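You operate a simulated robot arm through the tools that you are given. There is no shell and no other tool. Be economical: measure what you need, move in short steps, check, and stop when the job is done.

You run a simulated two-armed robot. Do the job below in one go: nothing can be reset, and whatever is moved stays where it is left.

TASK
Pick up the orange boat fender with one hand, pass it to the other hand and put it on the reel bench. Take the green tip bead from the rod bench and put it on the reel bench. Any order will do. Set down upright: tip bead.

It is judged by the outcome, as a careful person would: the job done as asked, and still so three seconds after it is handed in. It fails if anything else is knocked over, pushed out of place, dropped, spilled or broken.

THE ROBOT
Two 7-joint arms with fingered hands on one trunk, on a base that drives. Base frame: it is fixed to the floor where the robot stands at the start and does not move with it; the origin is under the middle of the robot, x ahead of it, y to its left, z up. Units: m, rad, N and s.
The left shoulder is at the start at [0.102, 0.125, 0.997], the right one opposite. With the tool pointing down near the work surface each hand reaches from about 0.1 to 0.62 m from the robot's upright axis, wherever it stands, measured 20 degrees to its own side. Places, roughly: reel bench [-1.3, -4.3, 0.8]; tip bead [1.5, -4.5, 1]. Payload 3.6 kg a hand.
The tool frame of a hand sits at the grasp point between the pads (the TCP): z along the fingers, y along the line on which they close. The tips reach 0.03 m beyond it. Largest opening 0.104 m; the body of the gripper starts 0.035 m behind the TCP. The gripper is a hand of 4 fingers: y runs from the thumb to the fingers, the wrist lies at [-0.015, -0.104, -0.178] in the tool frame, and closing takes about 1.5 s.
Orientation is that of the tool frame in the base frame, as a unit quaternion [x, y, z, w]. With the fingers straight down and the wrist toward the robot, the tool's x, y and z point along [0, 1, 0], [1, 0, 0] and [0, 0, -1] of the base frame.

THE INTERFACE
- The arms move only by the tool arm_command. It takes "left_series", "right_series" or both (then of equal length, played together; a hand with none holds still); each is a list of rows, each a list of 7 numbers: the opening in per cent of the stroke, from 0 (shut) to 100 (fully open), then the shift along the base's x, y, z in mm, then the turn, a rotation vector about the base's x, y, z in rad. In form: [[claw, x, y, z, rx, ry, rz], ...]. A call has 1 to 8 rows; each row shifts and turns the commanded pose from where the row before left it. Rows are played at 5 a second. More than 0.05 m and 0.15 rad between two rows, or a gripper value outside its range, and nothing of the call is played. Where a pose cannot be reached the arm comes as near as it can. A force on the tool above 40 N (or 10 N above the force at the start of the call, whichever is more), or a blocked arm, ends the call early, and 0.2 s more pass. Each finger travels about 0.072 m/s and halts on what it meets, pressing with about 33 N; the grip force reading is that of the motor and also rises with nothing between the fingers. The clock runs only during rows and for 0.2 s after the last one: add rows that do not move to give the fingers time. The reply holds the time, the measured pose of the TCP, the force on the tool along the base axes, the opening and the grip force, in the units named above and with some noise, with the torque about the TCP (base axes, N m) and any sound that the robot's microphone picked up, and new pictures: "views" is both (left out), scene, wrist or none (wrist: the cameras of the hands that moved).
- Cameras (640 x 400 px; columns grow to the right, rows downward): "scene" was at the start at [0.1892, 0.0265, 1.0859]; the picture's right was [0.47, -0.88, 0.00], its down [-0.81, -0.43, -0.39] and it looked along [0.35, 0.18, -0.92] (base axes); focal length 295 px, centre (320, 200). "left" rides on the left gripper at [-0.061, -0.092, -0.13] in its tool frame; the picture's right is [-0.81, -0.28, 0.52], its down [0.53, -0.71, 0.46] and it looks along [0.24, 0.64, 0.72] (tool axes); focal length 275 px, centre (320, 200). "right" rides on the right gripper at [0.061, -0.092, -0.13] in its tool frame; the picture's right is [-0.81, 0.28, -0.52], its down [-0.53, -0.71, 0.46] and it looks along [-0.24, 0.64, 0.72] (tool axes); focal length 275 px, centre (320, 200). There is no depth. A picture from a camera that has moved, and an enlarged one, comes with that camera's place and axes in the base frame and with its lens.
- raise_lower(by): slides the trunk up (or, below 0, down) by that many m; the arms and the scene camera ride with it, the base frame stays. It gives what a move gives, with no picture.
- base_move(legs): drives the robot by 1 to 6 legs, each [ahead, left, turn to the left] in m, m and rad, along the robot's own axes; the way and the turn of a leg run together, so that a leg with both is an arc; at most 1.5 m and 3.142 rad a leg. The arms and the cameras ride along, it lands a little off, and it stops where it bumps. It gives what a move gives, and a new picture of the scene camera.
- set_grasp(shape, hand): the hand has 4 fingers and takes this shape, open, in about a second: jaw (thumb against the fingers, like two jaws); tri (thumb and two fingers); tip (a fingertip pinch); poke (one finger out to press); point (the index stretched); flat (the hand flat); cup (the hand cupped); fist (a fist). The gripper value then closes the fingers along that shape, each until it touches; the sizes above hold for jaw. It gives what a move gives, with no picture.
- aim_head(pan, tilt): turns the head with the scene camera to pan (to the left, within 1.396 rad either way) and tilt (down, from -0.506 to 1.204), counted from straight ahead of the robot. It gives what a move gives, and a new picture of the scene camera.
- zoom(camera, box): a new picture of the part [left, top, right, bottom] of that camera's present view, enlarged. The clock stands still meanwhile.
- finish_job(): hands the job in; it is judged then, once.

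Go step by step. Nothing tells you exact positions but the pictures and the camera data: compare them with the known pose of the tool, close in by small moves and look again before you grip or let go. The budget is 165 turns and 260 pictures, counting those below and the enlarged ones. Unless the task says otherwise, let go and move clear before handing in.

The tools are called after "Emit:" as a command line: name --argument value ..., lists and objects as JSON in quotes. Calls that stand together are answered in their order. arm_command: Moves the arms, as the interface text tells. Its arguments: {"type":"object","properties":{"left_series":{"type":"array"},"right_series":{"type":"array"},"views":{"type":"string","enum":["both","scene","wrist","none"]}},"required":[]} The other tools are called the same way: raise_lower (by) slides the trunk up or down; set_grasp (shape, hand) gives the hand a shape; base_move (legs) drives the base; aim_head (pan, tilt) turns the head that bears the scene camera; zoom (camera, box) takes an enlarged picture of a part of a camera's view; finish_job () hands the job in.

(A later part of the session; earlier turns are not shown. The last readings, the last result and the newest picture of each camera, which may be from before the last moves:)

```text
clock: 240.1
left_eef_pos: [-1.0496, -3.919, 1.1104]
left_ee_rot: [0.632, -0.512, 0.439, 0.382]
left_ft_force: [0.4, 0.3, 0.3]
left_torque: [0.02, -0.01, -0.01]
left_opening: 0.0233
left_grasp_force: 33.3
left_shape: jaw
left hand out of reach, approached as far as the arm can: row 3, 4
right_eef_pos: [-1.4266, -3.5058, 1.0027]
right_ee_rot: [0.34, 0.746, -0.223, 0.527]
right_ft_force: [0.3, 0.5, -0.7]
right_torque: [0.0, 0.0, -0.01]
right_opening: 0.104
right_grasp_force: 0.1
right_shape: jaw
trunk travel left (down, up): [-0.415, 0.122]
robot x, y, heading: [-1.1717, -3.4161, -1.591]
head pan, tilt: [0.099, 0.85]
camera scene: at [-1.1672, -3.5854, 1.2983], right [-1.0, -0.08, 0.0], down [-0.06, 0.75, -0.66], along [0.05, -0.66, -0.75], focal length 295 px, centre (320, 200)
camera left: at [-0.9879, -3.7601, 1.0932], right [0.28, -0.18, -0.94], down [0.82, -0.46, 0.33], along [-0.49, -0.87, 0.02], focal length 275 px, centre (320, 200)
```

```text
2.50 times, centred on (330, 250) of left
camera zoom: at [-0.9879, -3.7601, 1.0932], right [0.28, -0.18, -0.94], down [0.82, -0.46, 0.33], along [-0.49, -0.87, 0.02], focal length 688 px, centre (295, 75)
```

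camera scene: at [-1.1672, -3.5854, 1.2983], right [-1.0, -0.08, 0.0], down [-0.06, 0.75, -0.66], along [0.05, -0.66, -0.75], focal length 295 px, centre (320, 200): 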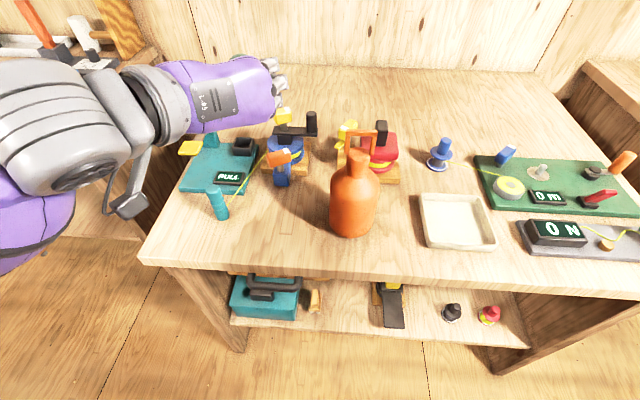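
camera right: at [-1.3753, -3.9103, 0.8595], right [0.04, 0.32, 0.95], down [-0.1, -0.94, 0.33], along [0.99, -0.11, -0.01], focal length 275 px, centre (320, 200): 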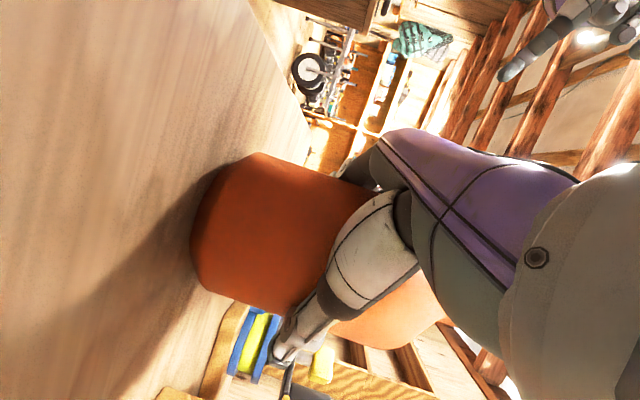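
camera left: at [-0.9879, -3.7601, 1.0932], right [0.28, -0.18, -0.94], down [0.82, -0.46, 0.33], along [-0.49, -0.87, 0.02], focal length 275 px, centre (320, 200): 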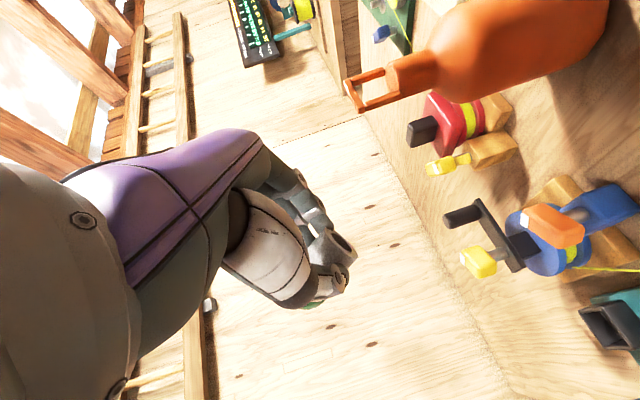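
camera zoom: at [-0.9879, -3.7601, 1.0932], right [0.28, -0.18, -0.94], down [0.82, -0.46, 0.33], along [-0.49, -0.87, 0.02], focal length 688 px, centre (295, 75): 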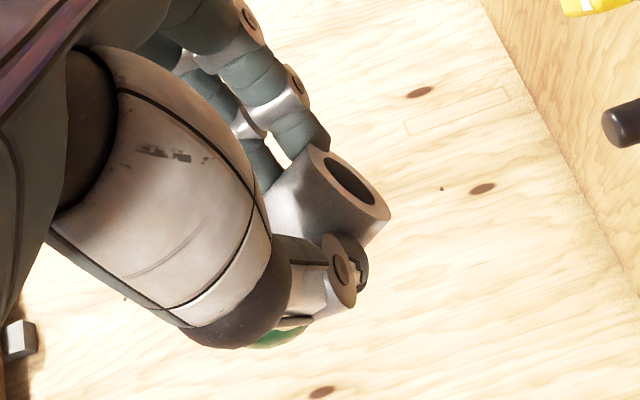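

The tube still points about 45° toward the robot, so I'll keep pitching the hand up by 0.45 rad and look again.

Emit:
arm_command --left_series '[[5, 0, 10, 0, -0.146, -0.027, 0.005], [5, 0, 10, 0, -0.146, -0.027, 0.005], [5, 0, 10, 0, -0.146, -0.027, 0.005], [5, 0, 0, 0, 0, 0, 0]]' --views "both"

Emit:
zoom --camera "left" --box '[240, 170, 420, 330]'

```text
clock: 241.1
left_eef_pos: [-1.0522, -3.9106, 1.1064]
left_ee_rot: [0.52, -0.415, 0.566, 0.486]
left_ft_force: [0.7, -0.9, -0.4]
left_torque: [0.02, -0.02, -0.01]
left_opening: 0.0231
left_grasp_force: 32.7
left_shape: jaw
left hand out of reach, approached as far as the arm can: row 1, 2
right_eef_pos: [-1.4263, -3.5068, 1.0033]
right_ee_rot: [0.34, 0.746, -0.223, 0.528]
right_ft_force: [-0.2, 0.2, -0.5]
right_torque: [0.0, 0.04, 0.0]
right_opening: 0.1039
right_grasp_force: 0.0
right_shape: jaw
trunk travel left (down, up): [-0.415, 0.122]
robot x, y, heading: [-1.172, -3.4192, -1.592]
head pan, tilt: [0.099, 0.85]
camera scene: at [-1.1671, -3.5858, 1.2983], right [-1.0, -0.08, 0.0], down [-0.06, 0.75, -0.66], along [0.05, -0.66, -0.75], focal length 295 px, centre (320, 200)
camera left: at [-0.9865, -3.7737, 1.0281], right [0.36, -0.55, -0.75], down [0.79, -0.25, 0.56], along [-0.5, -0.8, 0.35], focal length 275 px, centre (320, 200)
```

scene: 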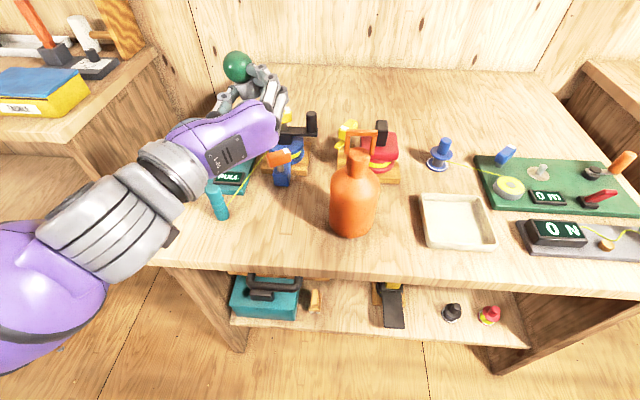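
left: 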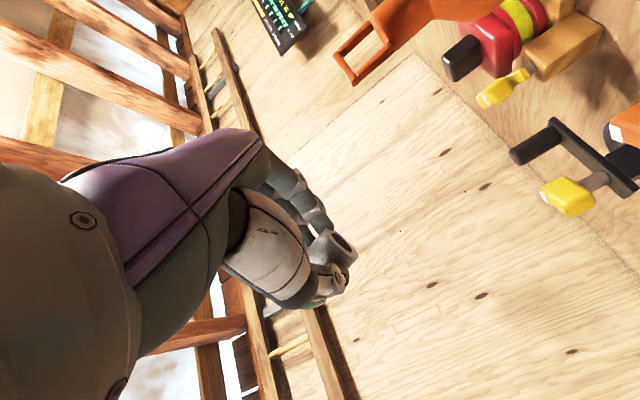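

```text
2.50 times, centred on (330, 250) of left
camera zoom: at [-0.9865, -3.7737, 1.0281], right [0.36, -0.55, -0.75], down [0.79, -0.25, 0.56], along [-0.5, -0.8, 0.35], focal length 688 px, centre (295, 75)
```

zoom: 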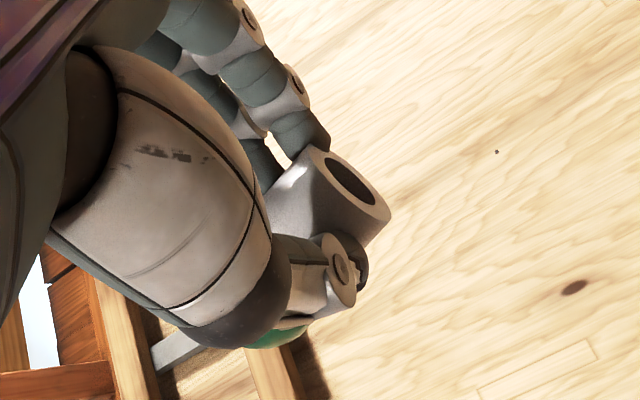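

The tube is now about 20–25° from vertical. A bit more pitch and a small roll should bring it near plumb.

Emit:
arm_command --left_series '[[5, 0, 10, 0, -0.146, -0.027, 0.005], [5, 0, 10, 0, -0.1, -0.02, 0.004], [5, 0, 0, 0, 0, -0.12, 0], [5, 0, 0, 0, 0, 0, 0]]' --views "both"

Emit:
zoom --camera "scene" --box '[180, 20, 320, 130]'

Emit:
zoom --camera "left" --box '[240, 170, 420, 330]'

```text
clock: 242.1
left_eef_pos: [-1.05, -3.8866, 1.1069]
left_ee_rot: [0.406, -0.384, 0.653, 0.511]
left_ft_force: [-0.1, 0.8, 0.1]
left_torque: [0.0, -0.04, 0.01]
left_opening: 0.023
left_grasp_force: 33.2
left_shape: jaw
right_eef_pos: [-1.4264, -3.5065, 1.0027]
right_ee_rot: [0.34, 0.746, -0.224, 0.528]
right_ft_force: [0.3, -0.2, -0.4]
right_torque: [0.0, 0.0, 0.0]
right_opening: 0.1038
right_grasp_force: 0.1
right_shape: jaw
trunk travel left (down, up): [-0.415, 0.122]
robot x, y, heading: [-1.1681, -3.4163, -1.594]
head pan, tilt: [0.099, 0.85]
camera scene: at [-1.1674, -3.5854, 1.2983], right [-1.0, -0.08, 0.0], down [-0.06, 0.75, -0.66], along [0.05, -0.66, -0.75], focal length 295 px, centre (320, 200)
camera left: at [-0.9708, -3.773, 1.0101], right [0.46, -0.71, -0.53], down [0.68, -0.1, 0.72], along [-0.57, -0.69, 0.44], focal length 275 px, centre (320, 200)
```

scene: 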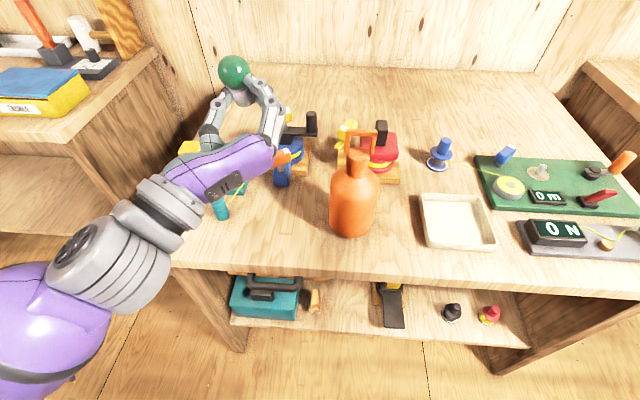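
left: 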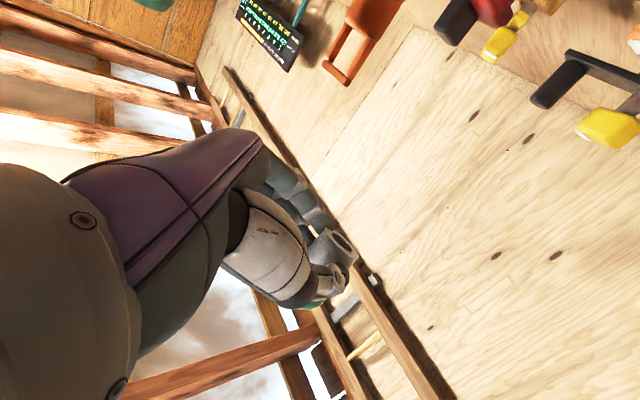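

```text
3.64 times, centred on (250, 75) of scene
camera zoom: at [-1.1674, -3.5854, 1.2983], right [-1.0, -0.08, 0.0], down [-0.06, 0.75, -0.66], along [0.05, -0.66, -0.75], focal length 1074 px, centre (574, 654)
```

zoom: 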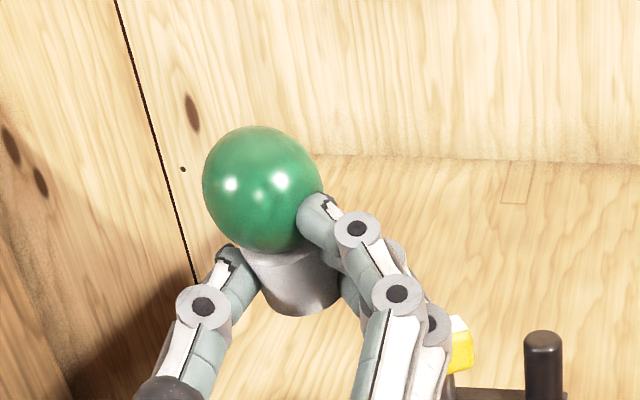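

```text
2.50 times, centred on (330, 250) of left
camera zoom: at [-0.9708, -3.773, 1.0101], right [0.46, -0.71, -0.53], down [0.68, -0.1, 0.72], along [-0.57, -0.69, 0.44], focal length 688 px, centre (295, 75)
```

zoom: 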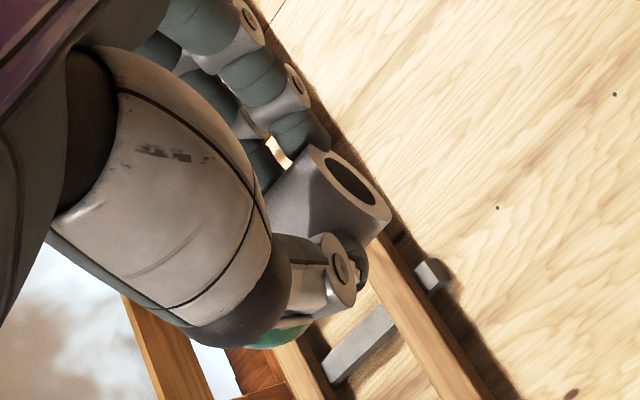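

Now the bead hangs nearly plumb with the ball on top, but the hand points ~22° up, so I should set it close to the bench's front edge (edge at y≈-3.847) so that only fingertips are above the bench. Moving to the edge and lowering part-way.

Emit:
arm_command --left_series '[[5, 0, 15, -20, 0, 0, 0], [5, 0, 16, -30, 0, 0, 0], [5, 0, 0, -40, 0, 0, 0], [5, 0, 0, -40, 0, 0, 0], [5, 0, 0, -40, 0, 0, 0], [5, 0, 0, -30, 0, 0, 0], [5, 0, 0, 0, 0, 0, 0]]' --views "both"

Emit:
zoom --camera "scene" --box '[180, 130, 380, 290]'

```text
clock: 243.7
left_eef_pos: [-1.0522, -3.8551, 0.9069]
left_ee_rot: [0.407, -0.383, 0.653, 0.511]
left_ft_force: [-0.1, -0.4, 0.0]
left_torque: [0.0, 0.02, -0.01]
left_opening: 0.0232
left_grasp_force: 32.6
left_shape: jaw
right_eef_pos: [-1.4261, -3.5057, 1.0036]
right_ee_rot: [0.34, 0.746, -0.224, 0.527]
right_ft_force: [0.2, -0.1, 0.3]
right_torque: [0.02, -0.03, 0.0]
right_opening: 0.1038
right_grasp_force: 0.0
right_shape: jaw
trunk travel left (down, up): [-0.415, 0.122]
robot x, y, heading: [-1.1722, -3.4163, -1.595]
head pan, tilt: [0.099, 0.85]
camera scene: at [-1.167, -3.5855, 1.2983], right [-1.0, -0.08, 0.0], down [-0.06, 0.75, -0.66], along [0.05, -0.66, -0.75], focal length 295 px, centre (320, 200)
camera left: at [-0.9725, -3.7408, 0.8103], right [0.46, -0.71, -0.53], down [0.68, -0.1, 0.72], along [-0.57, -0.69, 0.44], focal length 275 px, centre (320, 200)
```

scene: 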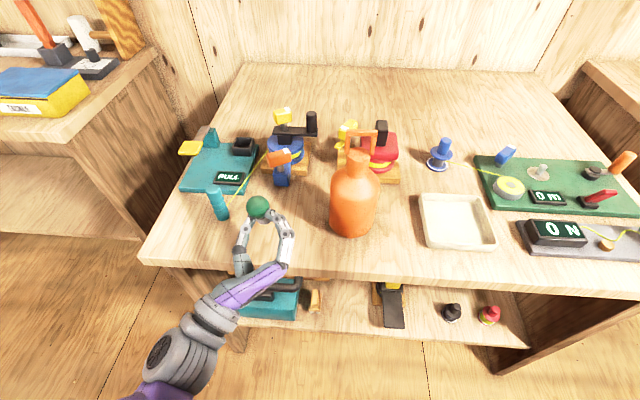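
left: 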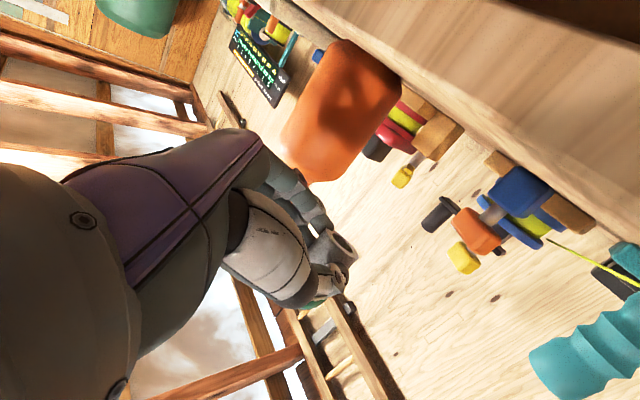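

```text
2.50 times, centred on (280, 210) of scene
camera zoom: at [-1.167, -3.5855, 1.2983], right [-1.0, -0.08, 0.0], down [-0.06, 0.75, -0.66], along [0.05, -0.66, -0.75], focal length 738 px, centre (420, 175)
```

zoom: 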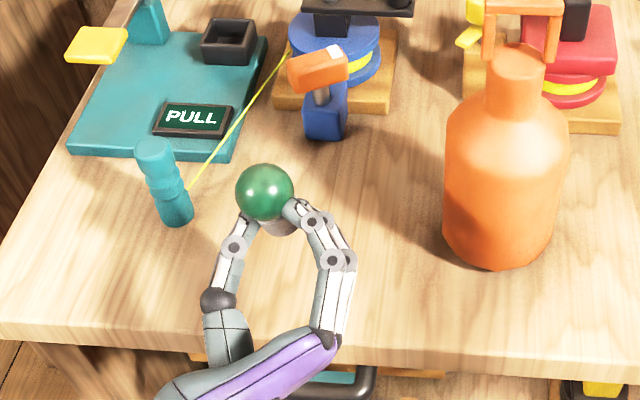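

The bead is above the edge strip, its ball at [-1.047, -3.875, 0.944]. Lowering 80 mm.

Emit:
arm_command --left_series '[[5, 0, 0, -25, 0, 0, 0], [5, 0, 0, -25, 0, 0, 0], [5, 0, 0, -20, 0, 0, 0], [5, 0, 0, -10, 0, 0, 0], [5, 0, 0, 0, 0, 0, 0]]' --views "both"

Emit:
zoom --camera "scene" --box '[200, 170, 320, 290]'

Emit:
zoom --camera "left" --box '[240, 170, 420, 330]'

```text
clock: 244.9
left_eef_pos: [-1.0507, -3.856, 0.8267]
left_ee_rot: [0.406, -0.383, 0.653, 0.512]
left_ft_force: [-0.9, 0.4, 0.7]
left_torque: [0.01, -0.02, 0.0]
left_opening: 0.0228
left_grasp_force: 32.9
left_shape: jaw
right_eef_pos: [-1.4266, -3.5058, 1.0018]
right_ee_rot: [0.339, 0.746, -0.224, 0.528]
right_ft_force: [0.0, -0.3, 0.1]
right_torque: [0.0, 0.03, 0.04]
right_opening: 0.1038
right_grasp_force: 0.0
right_shape: jaw
trunk travel left (down, up): [-0.415, 0.122]
robot x, y, heading: [-1.1732, -3.4174, -1.592]
head pan, tilt: [0.099, 0.85]
camera scene: at [-1.1671, -3.5855, 1.2983], right [-1.0, -0.08, 0.0], down [-0.06, 0.75, -0.66], along [0.05, -0.66, -0.75], focal length 295 px, centre (320, 200)
camera left: at [-0.9716, -3.7421, 0.7302], right [0.46, -0.71, -0.53], down [0.68, -0.1, 0.72], along [-0.57, -0.69, 0.44], focal length 275 px, centre (320, 200)
```

scene: 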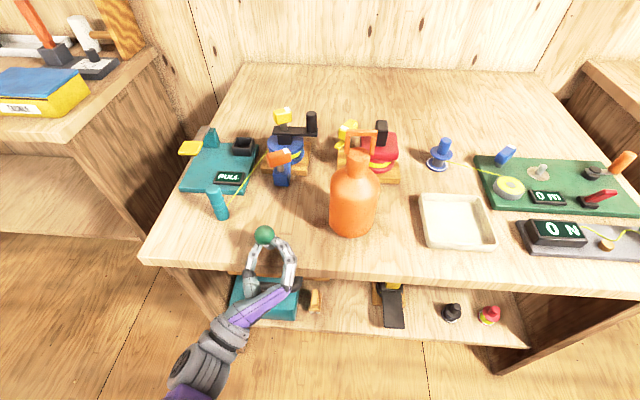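
left: 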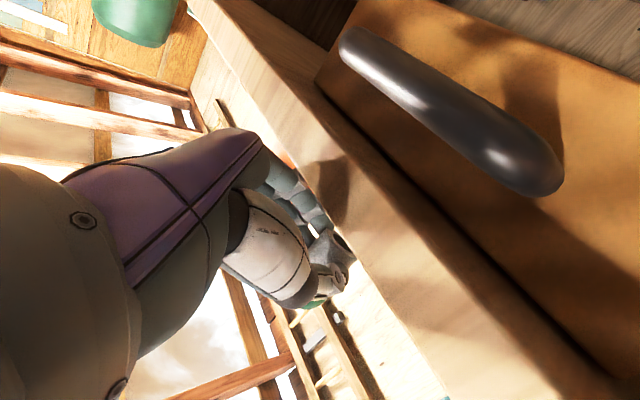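

```text
3.33 times, centred on (260, 230) of scene
camera zoom: at [-1.1671, -3.5855, 1.2983], right [-1.0, -0.08, 0.0], down [-0.06, 0.75, -0.66], along [0.05, -0.66, -0.75], focal length 984 px, centre (520, 100)
```

zoom: 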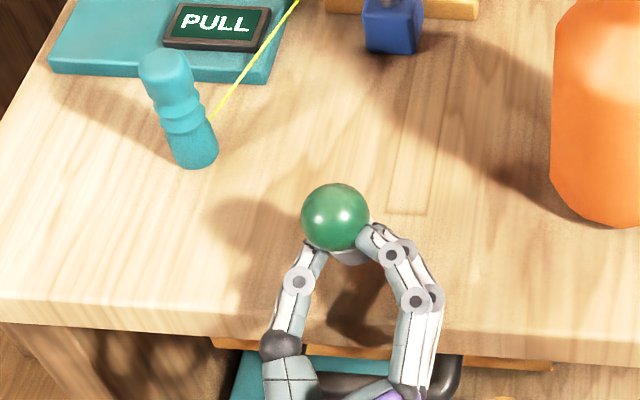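

```text
2.50 times, centred on (330, 250) of left
camera zoom: at [-0.9716, -3.7421, 0.7302], right [0.46, -0.71, -0.53], down [0.68, -0.1, 0.72], along [-0.57, -0.69, 0.44], focal length 688 px, centre (295, 75)
```

zoom: 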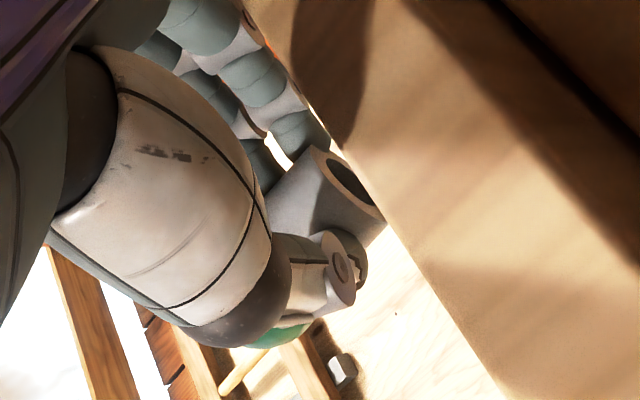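

The tube end is just above the bench edge strip. Lowering in small steps with a force check.

Emit:
arm_command --left_series '[[5, 0, 0, -6, 0, 0, 0], [5, 0, 0, -6, 0, 0, 0], [5, 0, 0, -5, 0, 0, 0], [5, 0, 0, 0, 0, 0, 0]]' --views "wrist"

Emit:
zoom --camera "left" --box '[240, 170, 420, 330]'

Emit:
zoom --camera "scene" --box '[200, 170, 320, 290]'

```text
clock: 245.7
left_eef_pos: [-1.0519, -3.8565, 0.8225]
left_ee_rot: [0.402, -0.372, 0.654, 0.521]
left_ft_force: [2.4, 12.3, 19.4]
left_torque: [0.42, 0.65, -0.46]
left_opening: 0.0229
left_grasp_force: 33.2
left_shape: jaw
right_eef_pos: [-1.4249, -3.5037, 1.002]
right_ee_rot: [0.34, 0.746, -0.225, 0.526]
right_ft_force: [-0.9, 0.5, 0.2]
right_torque: [0.02, 0.0, 0.03]
right_opening: 0.1039
right_grasp_force: 0.1
right_shape: jaw
trunk travel left (down, up): [-0.415, 0.122]
robot x, y, heading: [-1.1702, -3.4128, -1.587]
head pan, tilt: [0.099, 0.85]
stopped in row 3 (left hand): the force on the tool passed its limit at 43 N (the readings are from after the stop); the commanded pose is now the measured one
camera left: at [-0.9726, -3.7459, 0.7216], right [0.45, -0.73, -0.51], down [0.69, -0.08, 0.72], along [-0.57, -0.68, 0.47], focal length 275 px, centre (320, 200)
```

left: 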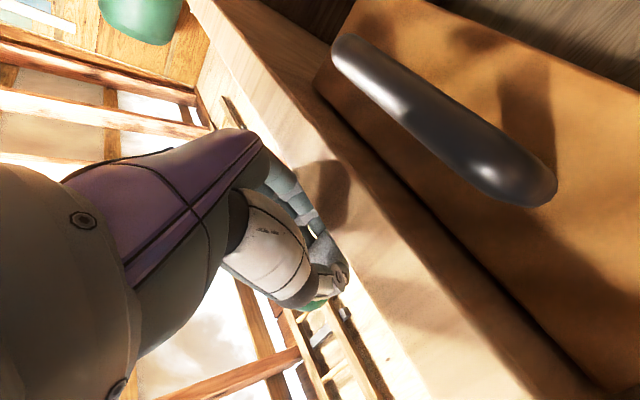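

```text
2.50 times, centred on (330, 250) of left
camera zoom: at [-0.9726, -3.7459, 0.7216], right [0.45, -0.73, -0.51], down [0.69, -0.08, 0.72], along [-0.57, -0.68, 0.47], focal length 688 px, centre (295, 75)
```

zoom: 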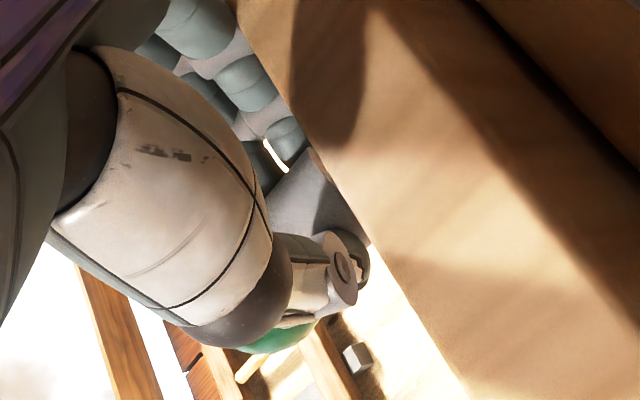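

```text
3.33 times, centred on (260, 230) of scene
camera zoom: at [-1.1667, -3.5834, 1.2985], right [-1.0, -0.08, 0.0], down [-0.06, 0.75, -0.66], along [0.05, -0.66, -0.75], focal length 984 px, centre (520, 100)
```

zoom: 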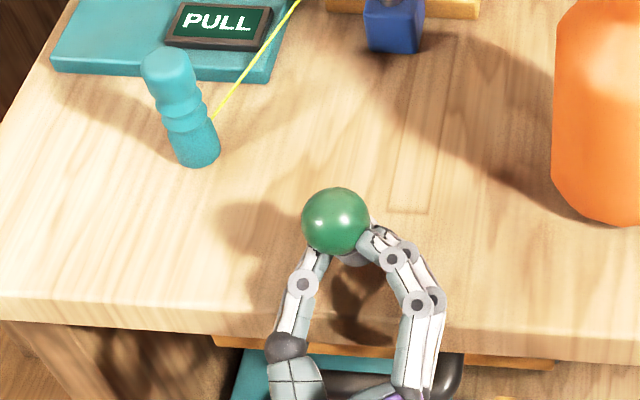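

The lower finger meets the bench edge before the tube touches, so this grip can't set it down. Plan: hold the bead here slightly raised, take it by the ball from above with the right hand (tripod grip, pointing down), and let the right hand set it down. First, lift the left hand off and bring the right hand around.

Emit:
arm_command --left_series '[[5, 0, 0, 20, 0, 0, 0], [5, 0, 0, 30, 0, 0, 0], [5, 0, -30, 10, 0, 0, 0], [5, 0, 0, 0, 0, 0, 0], [5, 0, 0, 0, 0, 0, 0], [5, 0, 0, 0, 0, 0, 0], [5, 0, 0, 0, 0, 0, 0]]' --right_series '[[100, 0, -40, 20, 0, 0, 0], [100, 0, -40, 20, 0, 0, 0], [100, 0, -40, 20, 0, 0, 0], [100, 0, -40, 20, 0, 0, 0], [100, 0, -40, 20, -0.111, -0.1, -0.004], [100, 0, -40, 10, -0.111, -0.1, -0.004], [100, 0, 0, 0, -0.111, -0.1, -0.004]]' --views "none"

Emit:
arm_command --right_series '[[100, 0, 0, 0, -0.111, -0.1, -0.004], [100, 0, 0, 0, -0.111, -0.1, -0.004], [100, 0, 0, 0, -0.111, -0.1, -0.004], [100, 0, 0, 0, -0.111, -0.1, -0.004], [100, 0, 0, 0, -0.111, -0.1, -0.004], [100, 0, 0, 0, 0, 0, -0.15], [100, 0, 0, 0, 0, 0, -0.15], [100, 0, 0, 0, 0, 0, -0.15]]' --views "scene"

```text
clock: 247.3
left_eef_pos: [-1.0512, -3.89, 0.877]
left_ee_rot: [0.402, -0.376, 0.655, 0.517]
left_ft_force: [-0.6, 0.5, 1.3]
left_torque: [0.02, 0.03, 0.01]
left_opening: 0.0229
left_grasp_force: 33.2
left_shape: jaw
right_eef_pos: [-1.4256, -3.7449, 1.1125]
right_ee_rot: [0.282, 0.609, -0.294, 0.681]
right_ft_force: [-0.1, -0.3, -0.1]
right_torque: [0.0, 0.01, 0.02]
right_opening: 0.104
right_grasp_force: 0.0
right_shape: jaw
trunk travel left (down, up): [-0.415, 0.122]
robot x, y, heading: [-1.1703, -3.415, -1.592]
head pan, tilt: [0.099, 0.85]
```

```text
clock: 249.1
left_eef_pos: [-1.0502, -3.8899, 0.8781]
left_ee_rot: [0.403, -0.376, 0.655, 0.518]
left_ft_force: [-0.2, 0.4, -0.4]
left_torque: [-0.02, 0.0, 0.0]
left_opening: 0.0226
left_grasp_force: 33.5
left_shape: jaw
right_eef_pos: [-1.427, -3.746, 1.1119]
right_ee_rot: [0.224, 0.276, -0.559, 0.749]
right_ft_force: [0.5, 0.4, 0.6]
right_torque: [0.01, -0.02, 0.02]
right_opening: 0.1039
right_grasp_force: 0.1
right_shape: jaw
trunk travel left (down, up): [-0.415, 0.122]
robot x, y, heading: [-1.1717, -3.4163, -1.593]
head pan, tilt: [0.099, 0.85]
camera scene: at [-1.1668, -3.5852, 1.2983], right [-1.0, -0.08, 0.0], down [-0.06, 0.75, -0.66], along [0.05, -0.66, -0.75], focal length 295 px, centre (320, 200)
```

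scene: 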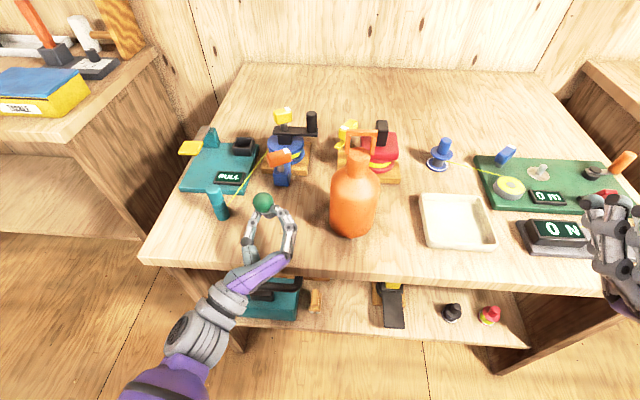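

I pitched the right hand the wrong way; reversing now toward straight down.

Emit:
arm_command --right_series '[[100, 0, 0, 0, 0.144, 0.041, 0.004], [100, 0, 0, 0, 0.144, 0.041, 0.004], [100, 0, 0, 0, 0.144, 0.041, 0.004], [100, 0, 0, 0, 0.144, 0.041, 0.004], [100, 0, 0, 0, 0.144, 0.041, 0.004], [100, 0, 0, 0, 0.144, 0.041, 0.004], [100, 0, 0, 0, 0.144, 0.041, 0.004], [100, 0, 0, 0, 0.144, 0.041, 0.004]]' --views "none"

Emit:
arm_command --right_series '[[100, 0, 0, 0, 0.144, 0.041, 0.004], [100, 0, 0, 0, 0.144, 0.041, 0.004], [100, 0, 0, 0, 0.144, 0.041, 0.004], [100, 0, 0, 0, 0.144, 0.041, 0.004], [100, 0, 0, 0, 0.144, 0.041, 0.004], [100, 0, 0, 0, 0.144, 0.041, 0.004], [100, 0, 0, 0, 0.144, 0.041, 0.004], [100, 0, 0, 0, 0.144, 0.041, 0.004]]' --views "none"

Emit:
arm_command --right_series '[[100, 0, 0, 0, 0, 0, -0.15], [100, 0, 0, 0, 0, 0, -0.15], [100, 0, 0, 0, 0, 0, -0.15], [100, 0, 0, 0, 0, 0, -0.15], [100, 0, 0, 0, 0, 0, -0.15], [100, 0, 0, 0, 0, 0, -0.15], [100, 0, 0, 0, 0, 0, -0.15], [100, 0, 0, 0, 0, 0, -0.15]]' --views "scene"

```text
clock: 250.9
left_eef_pos: [-1.0502, -3.8892, 0.878]
left_ee_rot: [0.403, -0.375, 0.655, 0.518]
left_ft_force: [0.7, -0.5, -0.1]
left_torque: [-0.02, -0.02, 0.0]
left_opening: 0.0228
left_grasp_force: 33.2
left_shape: jaw
right_eef_pos: [-1.4239, -3.7465, 1.1132]
right_ee_rot: [0.502, 0.65, -0.334, 0.462]
right_ft_force: [-0.6, -0.4, -0.3]
right_torque: [0.02, -0.01, -0.05]
right_opening: 0.1039
right_grasp_force: 0.1
right_shape: jaw
trunk travel left (down, up): [-0.415, 0.122]
robot x, y, heading: [-1.1685, -3.4181, -1.591]
head pan, tilt: [0.099, 0.85]
```

```text
clock: 252.7
left_eef_pos: [-1.0494, -3.8898, 0.878]
left_ee_rot: [0.404, -0.376, 0.655, 0.517]
left_ft_force: [-0.2, 0.3, -0.2]
left_torque: [-0.01, 0.01, 0.0]
left_opening: 0.0224
left_grasp_force: 32.9
left_shape: jaw
right_eef_pos: [-1.4261, -3.7468, 1.1114]
right_ee_rot: [0.603, 0.798, 0.007, 0.015]
right_ft_force: [0.5, -1.0, 0.8]
right_torque: [0.01, 0.01, -0.01]
right_opening: 0.1038
right_grasp_force: 0.1
right_shape: jaw
trunk travel left (down, up): [-0.415, 0.122]
robot x, y, heading: [-1.1727, -3.4164, -1.593]
head pan, tilt: [0.099, 0.85]
```

```text
clock: 254.5
left_eef_pos: [-1.0507, -3.8894, 0.8775]
left_ee_rot: [0.403, -0.376, 0.655, 0.518]
left_ft_force: [-0.6, 0.5, -0.6]
left_torque: [-0.03, 0.04, -0.02]
left_opening: 0.0228
left_grasp_force: 33.5
left_shape: jaw
right_eef_pos: [-1.4271, -3.7451, 1.1127]
right_ee_rot: [0.948, 0.316, -0.004, 0.017]
right_ft_force: [0.8, -0.3, 0.5]
right_torque: [0.01, 0.02, -0.04]
right_opening: 0.1037
right_grasp_force: 0.1
right_shape: jaw
trunk travel left (down, up): [-0.415, 0.122]
robot x, y, heading: [-1.1747, -3.4177, -1.591]
head pan, tilt: [0.099, 0.85]
camera scene: at [-1.1669, -3.5851, 1.2984], right [-1.0, -0.08, 0.0], down [-0.06, 0.75, -0.66], along [0.05, -0.66, -0.75], focal length 295 px, centre (320, 200)
```

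scene: 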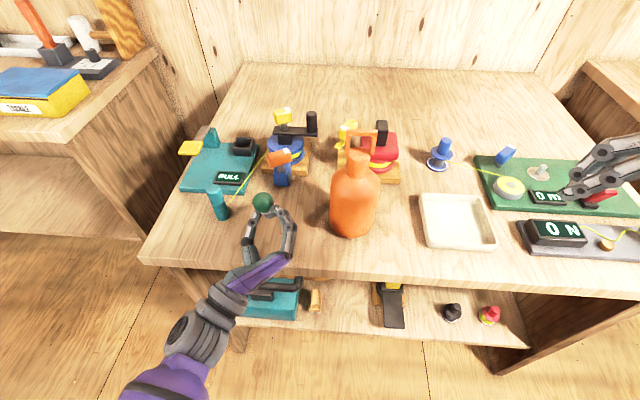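

Now straight down. Finish the yaw, choose the tripod shape, and carry the right hand over toward the ball, passing high above the fender.

Emit:
set_grasp --hand "right" --shape "tri"

Emit:
arm_command --right_series '[[100, 10, 0, 10, 0, 0, -0.15], [100, 20, 0, 10, 0, 0, -0.15], [100, 35, 0, 20, 0, 0, -0.15], [100, 40, -10, 0, 0, 0, -0.15], [100, 45, -10, 0, 0, 0, -0.04], [100, 45, -15, 0, 0, 0, 0], [100, 45, -15, 0, 0, 0, 0], [100, 40, -15, 0, 0, 0, 0]]' --views "both"

```text
clock: 255.4
left_eef_pos: [-1.0498, -3.8897, 0.8775]
left_ee_rot: [0.403, -0.376, 0.655, 0.517]
left_ft_force: [-0.3, 0.6, -0.1]
left_torque: [0.04, -0.01, 0.02]
left_opening: 0.0226
left_grasp_force: 33.1
left_shape: jaw
right_eef_pos: [-1.4261, -3.7444, 1.1132]
right_ee_rot: [0.948, 0.318, -0.004, 0.017]
right_ft_force: [0.0, 0.2, -0.5]
right_torque: [0.01, 0.0, 0.0]
right_opening: 0.1037
right_grasp_force: 0.0
right_shape: tri
trunk travel left (down, up): [-0.415, 0.122]
robot x, y, heading: [-1.1726, -3.4174, -1.594]
head pan, tilt: [0.099, 0.85]
```

```text
clock: 257.2
left_eef_pos: [-1.0502, -3.8902, 0.8784]
left_ee_rot: [0.404, -0.376, 0.654, 0.517]
left_ft_force: [0.4, 1.1, -0.9]
left_torque: [0.01, 0.01, 0.01]
left_opening: 0.0231
left_grasp_force: 33.8
left_shape: jaw
right_eef_pos: [-1.4773, -3.7576, 1.0874]
right_ee_rot: [0.995, 0.092, 0.034, 0.032]
right_ft_force: [-0.4, -0.5, 0.1]
right_torque: [0.01, 0.03, 0.0]
right_opening: 0.1038
right_grasp_force: 0.0
right_shape: tri
right hand out of reach, approached as far as the arm can: row 1, 2, 3, 4, 5, 6, 7, 8
trunk travel left (down, up): [-0.415, 0.122]
robot x, y, heading: [-1.1688, -3.4168, -1.588]
head pan, tilt: [0.099, 0.85]
camera scene: at [-1.1671, -3.5859, 1.2982], right [-1.0, -0.08, 0.0], down [-0.06, 0.75, -0.66], along [0.05, -0.66, -0.75], focal length 295 px, centre (320, 200)
camera right: at [-1.4436, -3.6487, 1.2147], right [-0.78, -0.39, 0.49], down [-0.62, 0.57, -0.54], along [-0.07, -0.72, -0.69], focal length 275 px, centre (320, 200)
```

scene: 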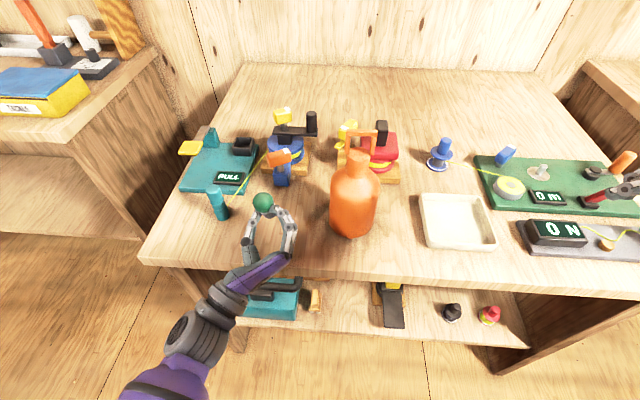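
right: 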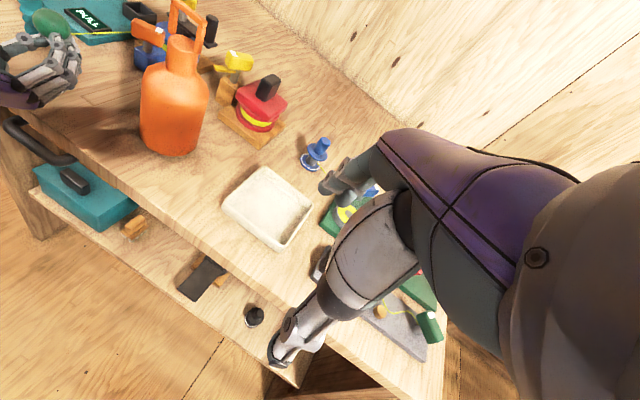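

The right arm is limited when held so high. I'll lower it and bring it across in front of the fender (off the bench edge) instead.

Emit:
arm_command --right_series '[[100, 0, 10, -25, 0, 0, 0], [100, 0, 10, -25, 0, 0, 0], [100, 10, 0, -25, 0, 0, 0], [100, 30, 0, -15, 0, 0, 0], [100, 40, 0, 0, 0, 0, 0], [100, 40, 0, 0, 0, 0, 0], [100, 40, 0, 0, 0, 0, 0], [100, 0, 0, 0, 0, 0, 0]]' --views "scene"

```text
clock: 259.0
left_eef_pos: [-1.0505, -3.8891, 0.8787]
left_ee_rot: [0.403, -0.376, 0.655, 0.517]
left_ft_force: [0.0, 0.5, 0.1]
left_torque: [0.0, 0.01, 0.01]
left_opening: 0.0227
left_grasp_force: 33.3
left_shape: jaw
right_eef_pos: [-1.3783, -3.8261, 1.013]
right_ee_rot: [0.996, 0.08, 0.019, 0.027]
right_ft_force: [-0.3, 0.5, -0.4]
right_torque: [0.01, 0.01, -0.02]
right_opening: 0.1036
right_grasp_force: 0.1
right_shape: tri
right hand out of reach, approached as far as the arm can: row 1, 2, 3, 4, 5, 6, 7
trunk travel left (down, up): [-0.415, 0.122]
robot x, y, heading: [-1.1727, -3.4159, -1.593]
head pan, tilt: [0.099, 0.85]
camera scene: at [-1.1673, -3.5851, 1.2984], right [-1.0, -0.08, 0.0], down [-0.06, 0.75, -0.66], along [0.05, -0.66, -0.75], focal length 295 px, centre (320, 200)
```

scene: 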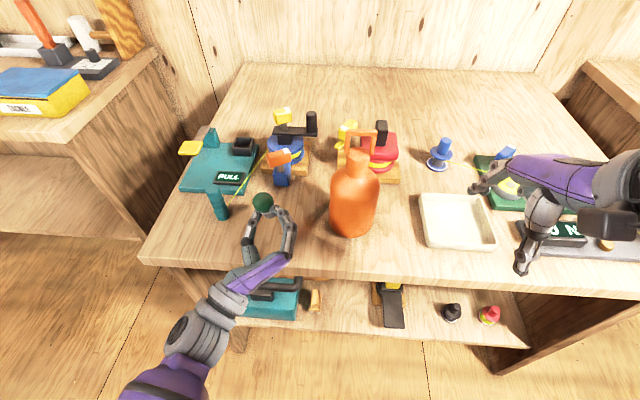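

The arm is folded close to the shoulder there; the target spot is farther and should be easier. Moving toward +x in front of the fender.

Emit:
arm_command --right_series '[[100, 30, 10, 0, 0, 0, 0], [100, 40, 0, 0, 0, 0, 0], [100, 40, 0, 0, 0, 0, 0], [100, 40, 0, 0, 0, 0, 0], [100, 0, 0, 0, 0, 0, 0]]' --views "scene"

```text
clock: 260.2
left_eef_pos: [-1.0508, -3.8899, 0.8778]
left_ee_rot: [0.403, -0.375, 0.655, 0.518]
left_ft_force: [0.1, 0.4, -0.6]
left_torque: [0.01, -0.04, -0.02]
left_opening: 0.0229
left_grasp_force: 33.2
left_shape: jaw
right_eef_pos: [-1.2303, -3.8285, 1.0116]
right_ee_rot: [0.996, 0.079, 0.019, 0.028]
right_ft_force: [-0.5, 0.0, 1.0]
right_torque: [0.02, -0.02, -0.05]
right_opening: 0.1038
right_grasp_force: 0.0
right_shape: tri
right hand out of reach, approached as far as the arm can: row 1
trunk travel left (down, up): [-0.415, 0.122]
robot x, y, heading: [-1.1695, -3.4121, -1.592]
head pan, tilt: [0.099, 0.85]
camera scene: at [-1.1671, -3.5848, 1.2984], right [-1.0, -0.08, 0.0], down [-0.06, 0.75, -0.66], along [0.05, -0.66, -0.75], focal length 295 px, centre (320, 200)
```

scene: 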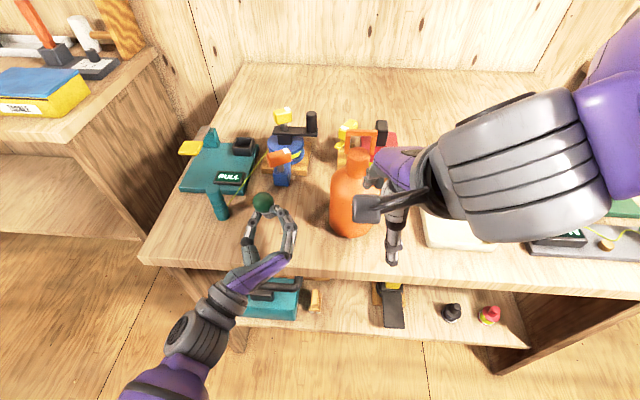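

Now it tracks. Continue across to above the left hand, then view from the right camera.

Emit:
arm_command --right_series '[[100, 40, 0, 5, 0, 0, 0], [100, 40, 0, 5, 0, 0, 0], [100, 40, 0, 5, 0, 0, 0], [100, 40, -10, 5, 0, 0, 0], [100, 23, -25, 0, 0, 0, 0], [100, 0, -30, 0, 0, 0, 0], [100, 0, 0, 0, 0, 0, 0]]' --views "both"

Emit:
zoom --camera "scene" --box '[180, 120, 360, 260]'

```text
clock: 261.8
left_eef_pos: [-1.0511, -3.8901, 0.8756]
left_ee_rot: [0.403, -0.376, 0.655, 0.517]
left_ft_force: [0.5, 0.9, 0.4]
left_torque: [-0.03, 0.01, 0.03]
left_opening: 0.0225
left_grasp_force: 32.9
left_shape: jaw
right_eef_pos: [-1.197, -3.883, 1.0165]
right_ee_rot: [0.996, 0.079, 0.02, 0.028]
right_ft_force: [-0.5, -0.2, -0.2]
right_torque: [0.02, 0.01, 0.02]
right_opening: 0.1041
right_grasp_force: 0.1
right_shape: tri
right hand out of reach, approached as far as the arm can: row 2, 3, 4, 5
trunk travel left (down, up): [-0.415, 0.122]
robot x, y, heading: [-1.1693, -3.4146, -1.593]
head pan, tilt: [0.099, 0.85]
camera scene: at [-1.1673, -3.5853, 1.2983], right [-1.0, -0.08, 0.0], down [-0.06, 0.75, -0.66], along [0.05, -0.66, -0.75], focal length 295 px, centre (320, 200)
camera right: at [-1.1568, -3.774, 1.143], right [-0.78, -0.37, 0.5], down [-0.62, 0.59, -0.51], along [-0.11, -0.71, -0.69], focal length 275 px, centre (320, 200)
```

scene: 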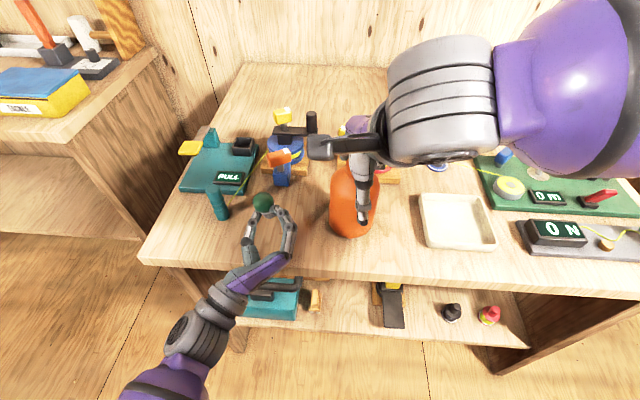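
right: 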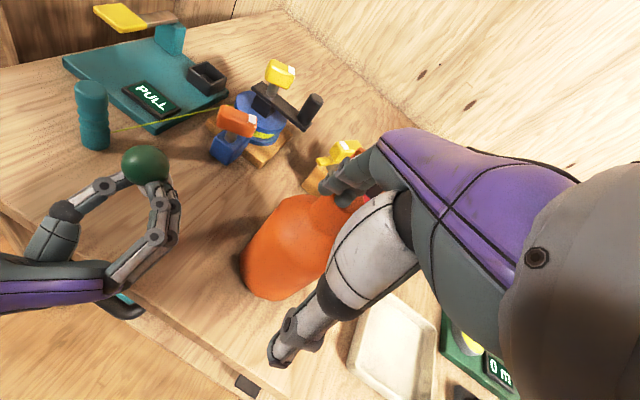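

```text
2.86 times, centred on (270, 190) of scene
camera zoom: at [-1.1673, -3.5853, 1.2983], right [-1.0, -0.08, 0.0], down [-0.06, 0.75, -0.66], along [0.05, -0.66, -0.75], focal length 844 px, centre (463, 229)
```

zoom: 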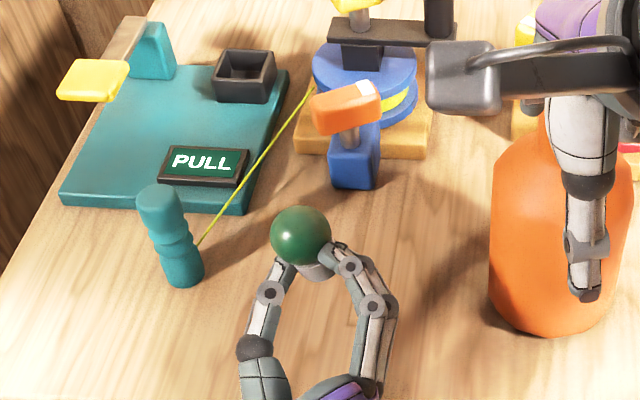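

The right arm can't cross that far, and its fingers are near the fender. I'll pull the right hand back and up, then shift the base left 0.15 m and bring the bead toward the middle with the left hand instead.

Emit:
arm_command --right_series '[[100, 0, 15, 10, 0, 0, 0], [100, 0, 25, 10, 0, 0, 0], [100, -10, 25, 5, 0, 0, 0], [100, -10, 15, 0, 0, 0, 0]]' --left_series '[[5, 0, 10, 10, 0, 0, 0], [5, 0, 10, 10, 0, 0, 0], [5, 0, 10, 10, 0, 0, 0], [5, 0, 0, 0, 0, 0, 0]]' --views "none"

Emit:
base_move --legs '[[0, 0.17, 0]]'

```text
clock: 262.8
left_eef_pos: [-1.052, -3.8575, 0.9082]
left_ee_rot: [0.404, -0.375, 0.654, 0.518]
left_ft_force: [-0.1, 0.6, -1.6]
left_torque: [-0.01, 0.01, 0.0]
left_opening: 0.0224
left_grasp_force: 32.8
left_shape: jaw
right_eef_pos: [-1.2155, -3.8025, 1.0419]
right_ee_rot: [0.996, 0.078, 0.019, 0.027]
right_ft_force: [-0.9, -0.2, -0.2]
right_torque: [0.0, -0.02, 0.01]
right_opening: 0.104
right_grasp_force: 0.0
right_shape: tri
trunk travel left (down, up): [-0.415, 0.122]
robot x, y, heading: [-1.1707, -3.4156, -1.59]
head pan, tilt: [0.099, 0.85]
```

```text
clock: 265.0
left_eef_pos: [-0.8816, -3.8635, 0.907]
left_ee_rot: [0.403, -0.376, 0.654, 0.518]
left_ft_force: [0.1, -1.2, -0.1]
left_torque: [0.03, -0.02, -0.01]
left_opening: 0.0229
left_grasp_force: 33.0
left_shape: jaw
right_eef_pos: [-1.0441, -3.8072, 1.042]
right_ee_rot: [0.996, 0.079, 0.019, 0.027]
right_ft_force: [0.7, 0.6, 0.7]
right_torque: [0.03, 0.04, 0.02]
right_opening: 0.104
right_grasp_force: 0.0
right_shape: tri
trunk travel left (down, up): [-0.415, 0.122]
robot x, y, heading: [-0.9999, -3.4243, -1.593]
head pan, tilt: [0.099, 0.85]
camera scene: at [-0.9962, -3.5894, 1.2983], right [-1.0, -0.08, 0.0], down [-0.06, 0.75, -0.66], along [0.05, -0.66, -0.75], focal length 295 px, centre (320, 200)
```

scene: 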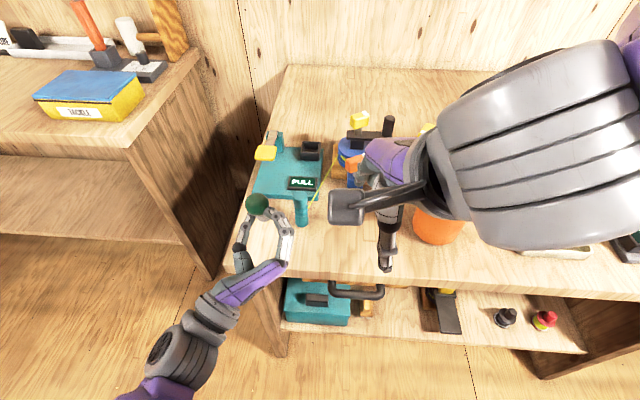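

Now I'll bring the bead across under the right hand (about 45 mm clearance).

Emit:
arm_command --left_series '[[5, -30, 0, 0, 0, 0, 0], [5, -40, 0, 0, 0, 0, 0], [5, -40, 0, 0, 0, 0, 0], [5, -30, 0, 0, 0, 0, 0], [5, -20, 0, 0, 0, 0, 0], [5, 0, 0, 0, 0, 0, 0]]' --views "none"

Emit:
arm_command --right_series '[[100, 0, -20, 0, 0, 0, 0], [100, 0, -20, 0, 0, 0, 0], [100, 0, -20, 0, 0, 0, 0], [100, 0, 0, 0, 0, 0, 0]]' --views "both"

Emit:
zoom --camera "scene" --box '[240, 120, 440, 280]'

```text
clock: 266.3
left_eef_pos: [-1.0198, -3.8537, 0.8805]
left_ee_rot: [0.345, -0.418, 0.669, 0.508]
left_ft_force: [0.2, 0.2, -0.2]
left_torque: [0.0, -0.02, -0.02]
left_opening: 0.0226
left_grasp_force: 32.8
left_shape: jaw
right_eef_pos: [-1.0453, -3.8069, 1.0419]
right_ee_rot: [0.996, 0.077, 0.019, 0.027]
right_ft_force: [-0.9, -0.2, -0.4]
right_torque: [0.01, 0.0, 0.0]
right_opening: 0.1038
right_grasp_force: 0.1
right_shape: tri
trunk travel left (down, up): [-0.415, 0.122]
robot x, y, heading: [-1.0021, -3.4224, -1.592]
head pan, tilt: [0.099, 0.85]
stopped in row 6 (left hand): the arm was blocked; the commanded pose is now the measured one
```

```text
clock: 267.3
left_eef_pos: [-1.0205, -3.8533, 0.8816]
left_ee_rot: [0.345, -0.419, 0.668, 0.508]
left_ft_force: [-0.9, -0.1, -0.3]
left_torque: [0.01, -0.02, 0.01]
left_opening: 0.0228
left_grasp_force: 33.4
left_shape: jaw
right_eef_pos: [-1.0457, -3.8661, 1.0401]
right_ee_rot: [0.996, 0.078, 0.019, 0.028]
right_ft_force: [0.2, -1.1, 0.8]
right_torque: [0.0, 0.0, 0.0]
right_opening: 0.1038
right_grasp_force: 0.0
right_shape: tri
trunk travel left (down, up): [-0.415, 0.122]
robot x, y, heading: [-0.9985, -3.4204, -1.594]
head pan, tilt: [0.099, 0.85]
camera scene: at [-0.9964, -3.5891, 1.2983], right [-1.0, -0.08, 0.0], down [-0.06, 0.75, -0.66], along [0.05, -0.66, -0.75], focal length 295 px, centre (320, 200)
camera right: at [-1.0064, -3.759, 1.1667], right [-0.78, -0.37, 0.51], down [-0.62, 0.6, -0.51], along [-0.11, -0.71, -0.69], focal length 275 px, centre (320, 200)
```

scene: 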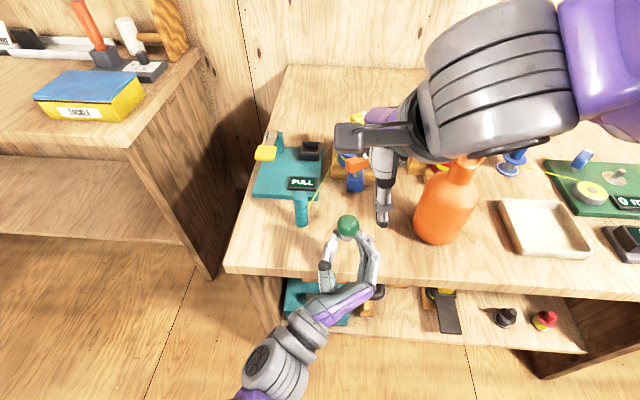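
right: 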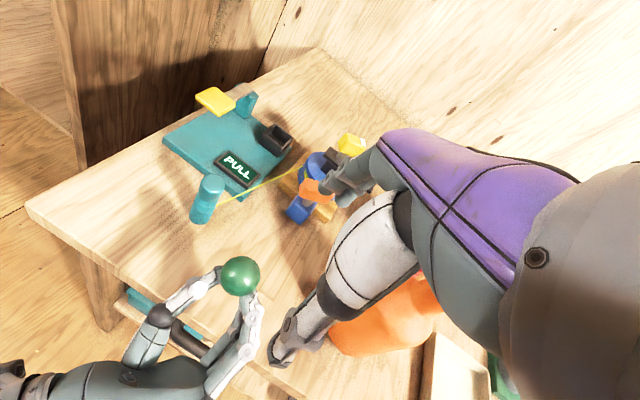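

```text
2.50 times, centred on (340, 200) of scene
camera zoom: at [-0.9964, -3.5891, 1.2983], right [-1.0, -0.08, 0.0], down [-0.06, 0.75, -0.66], along [0.05, -0.66, -0.75], focal length 738 px, centre (270, 200)
```

zoom: 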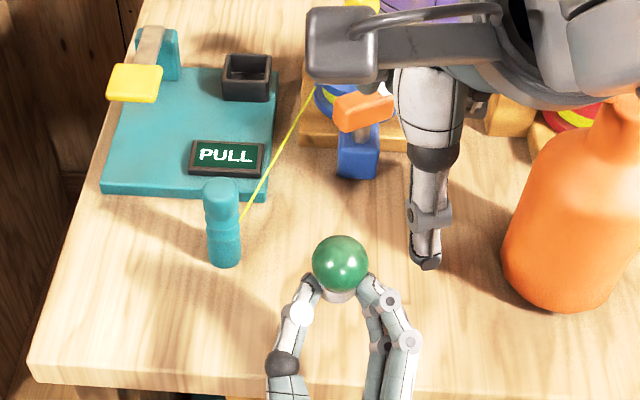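

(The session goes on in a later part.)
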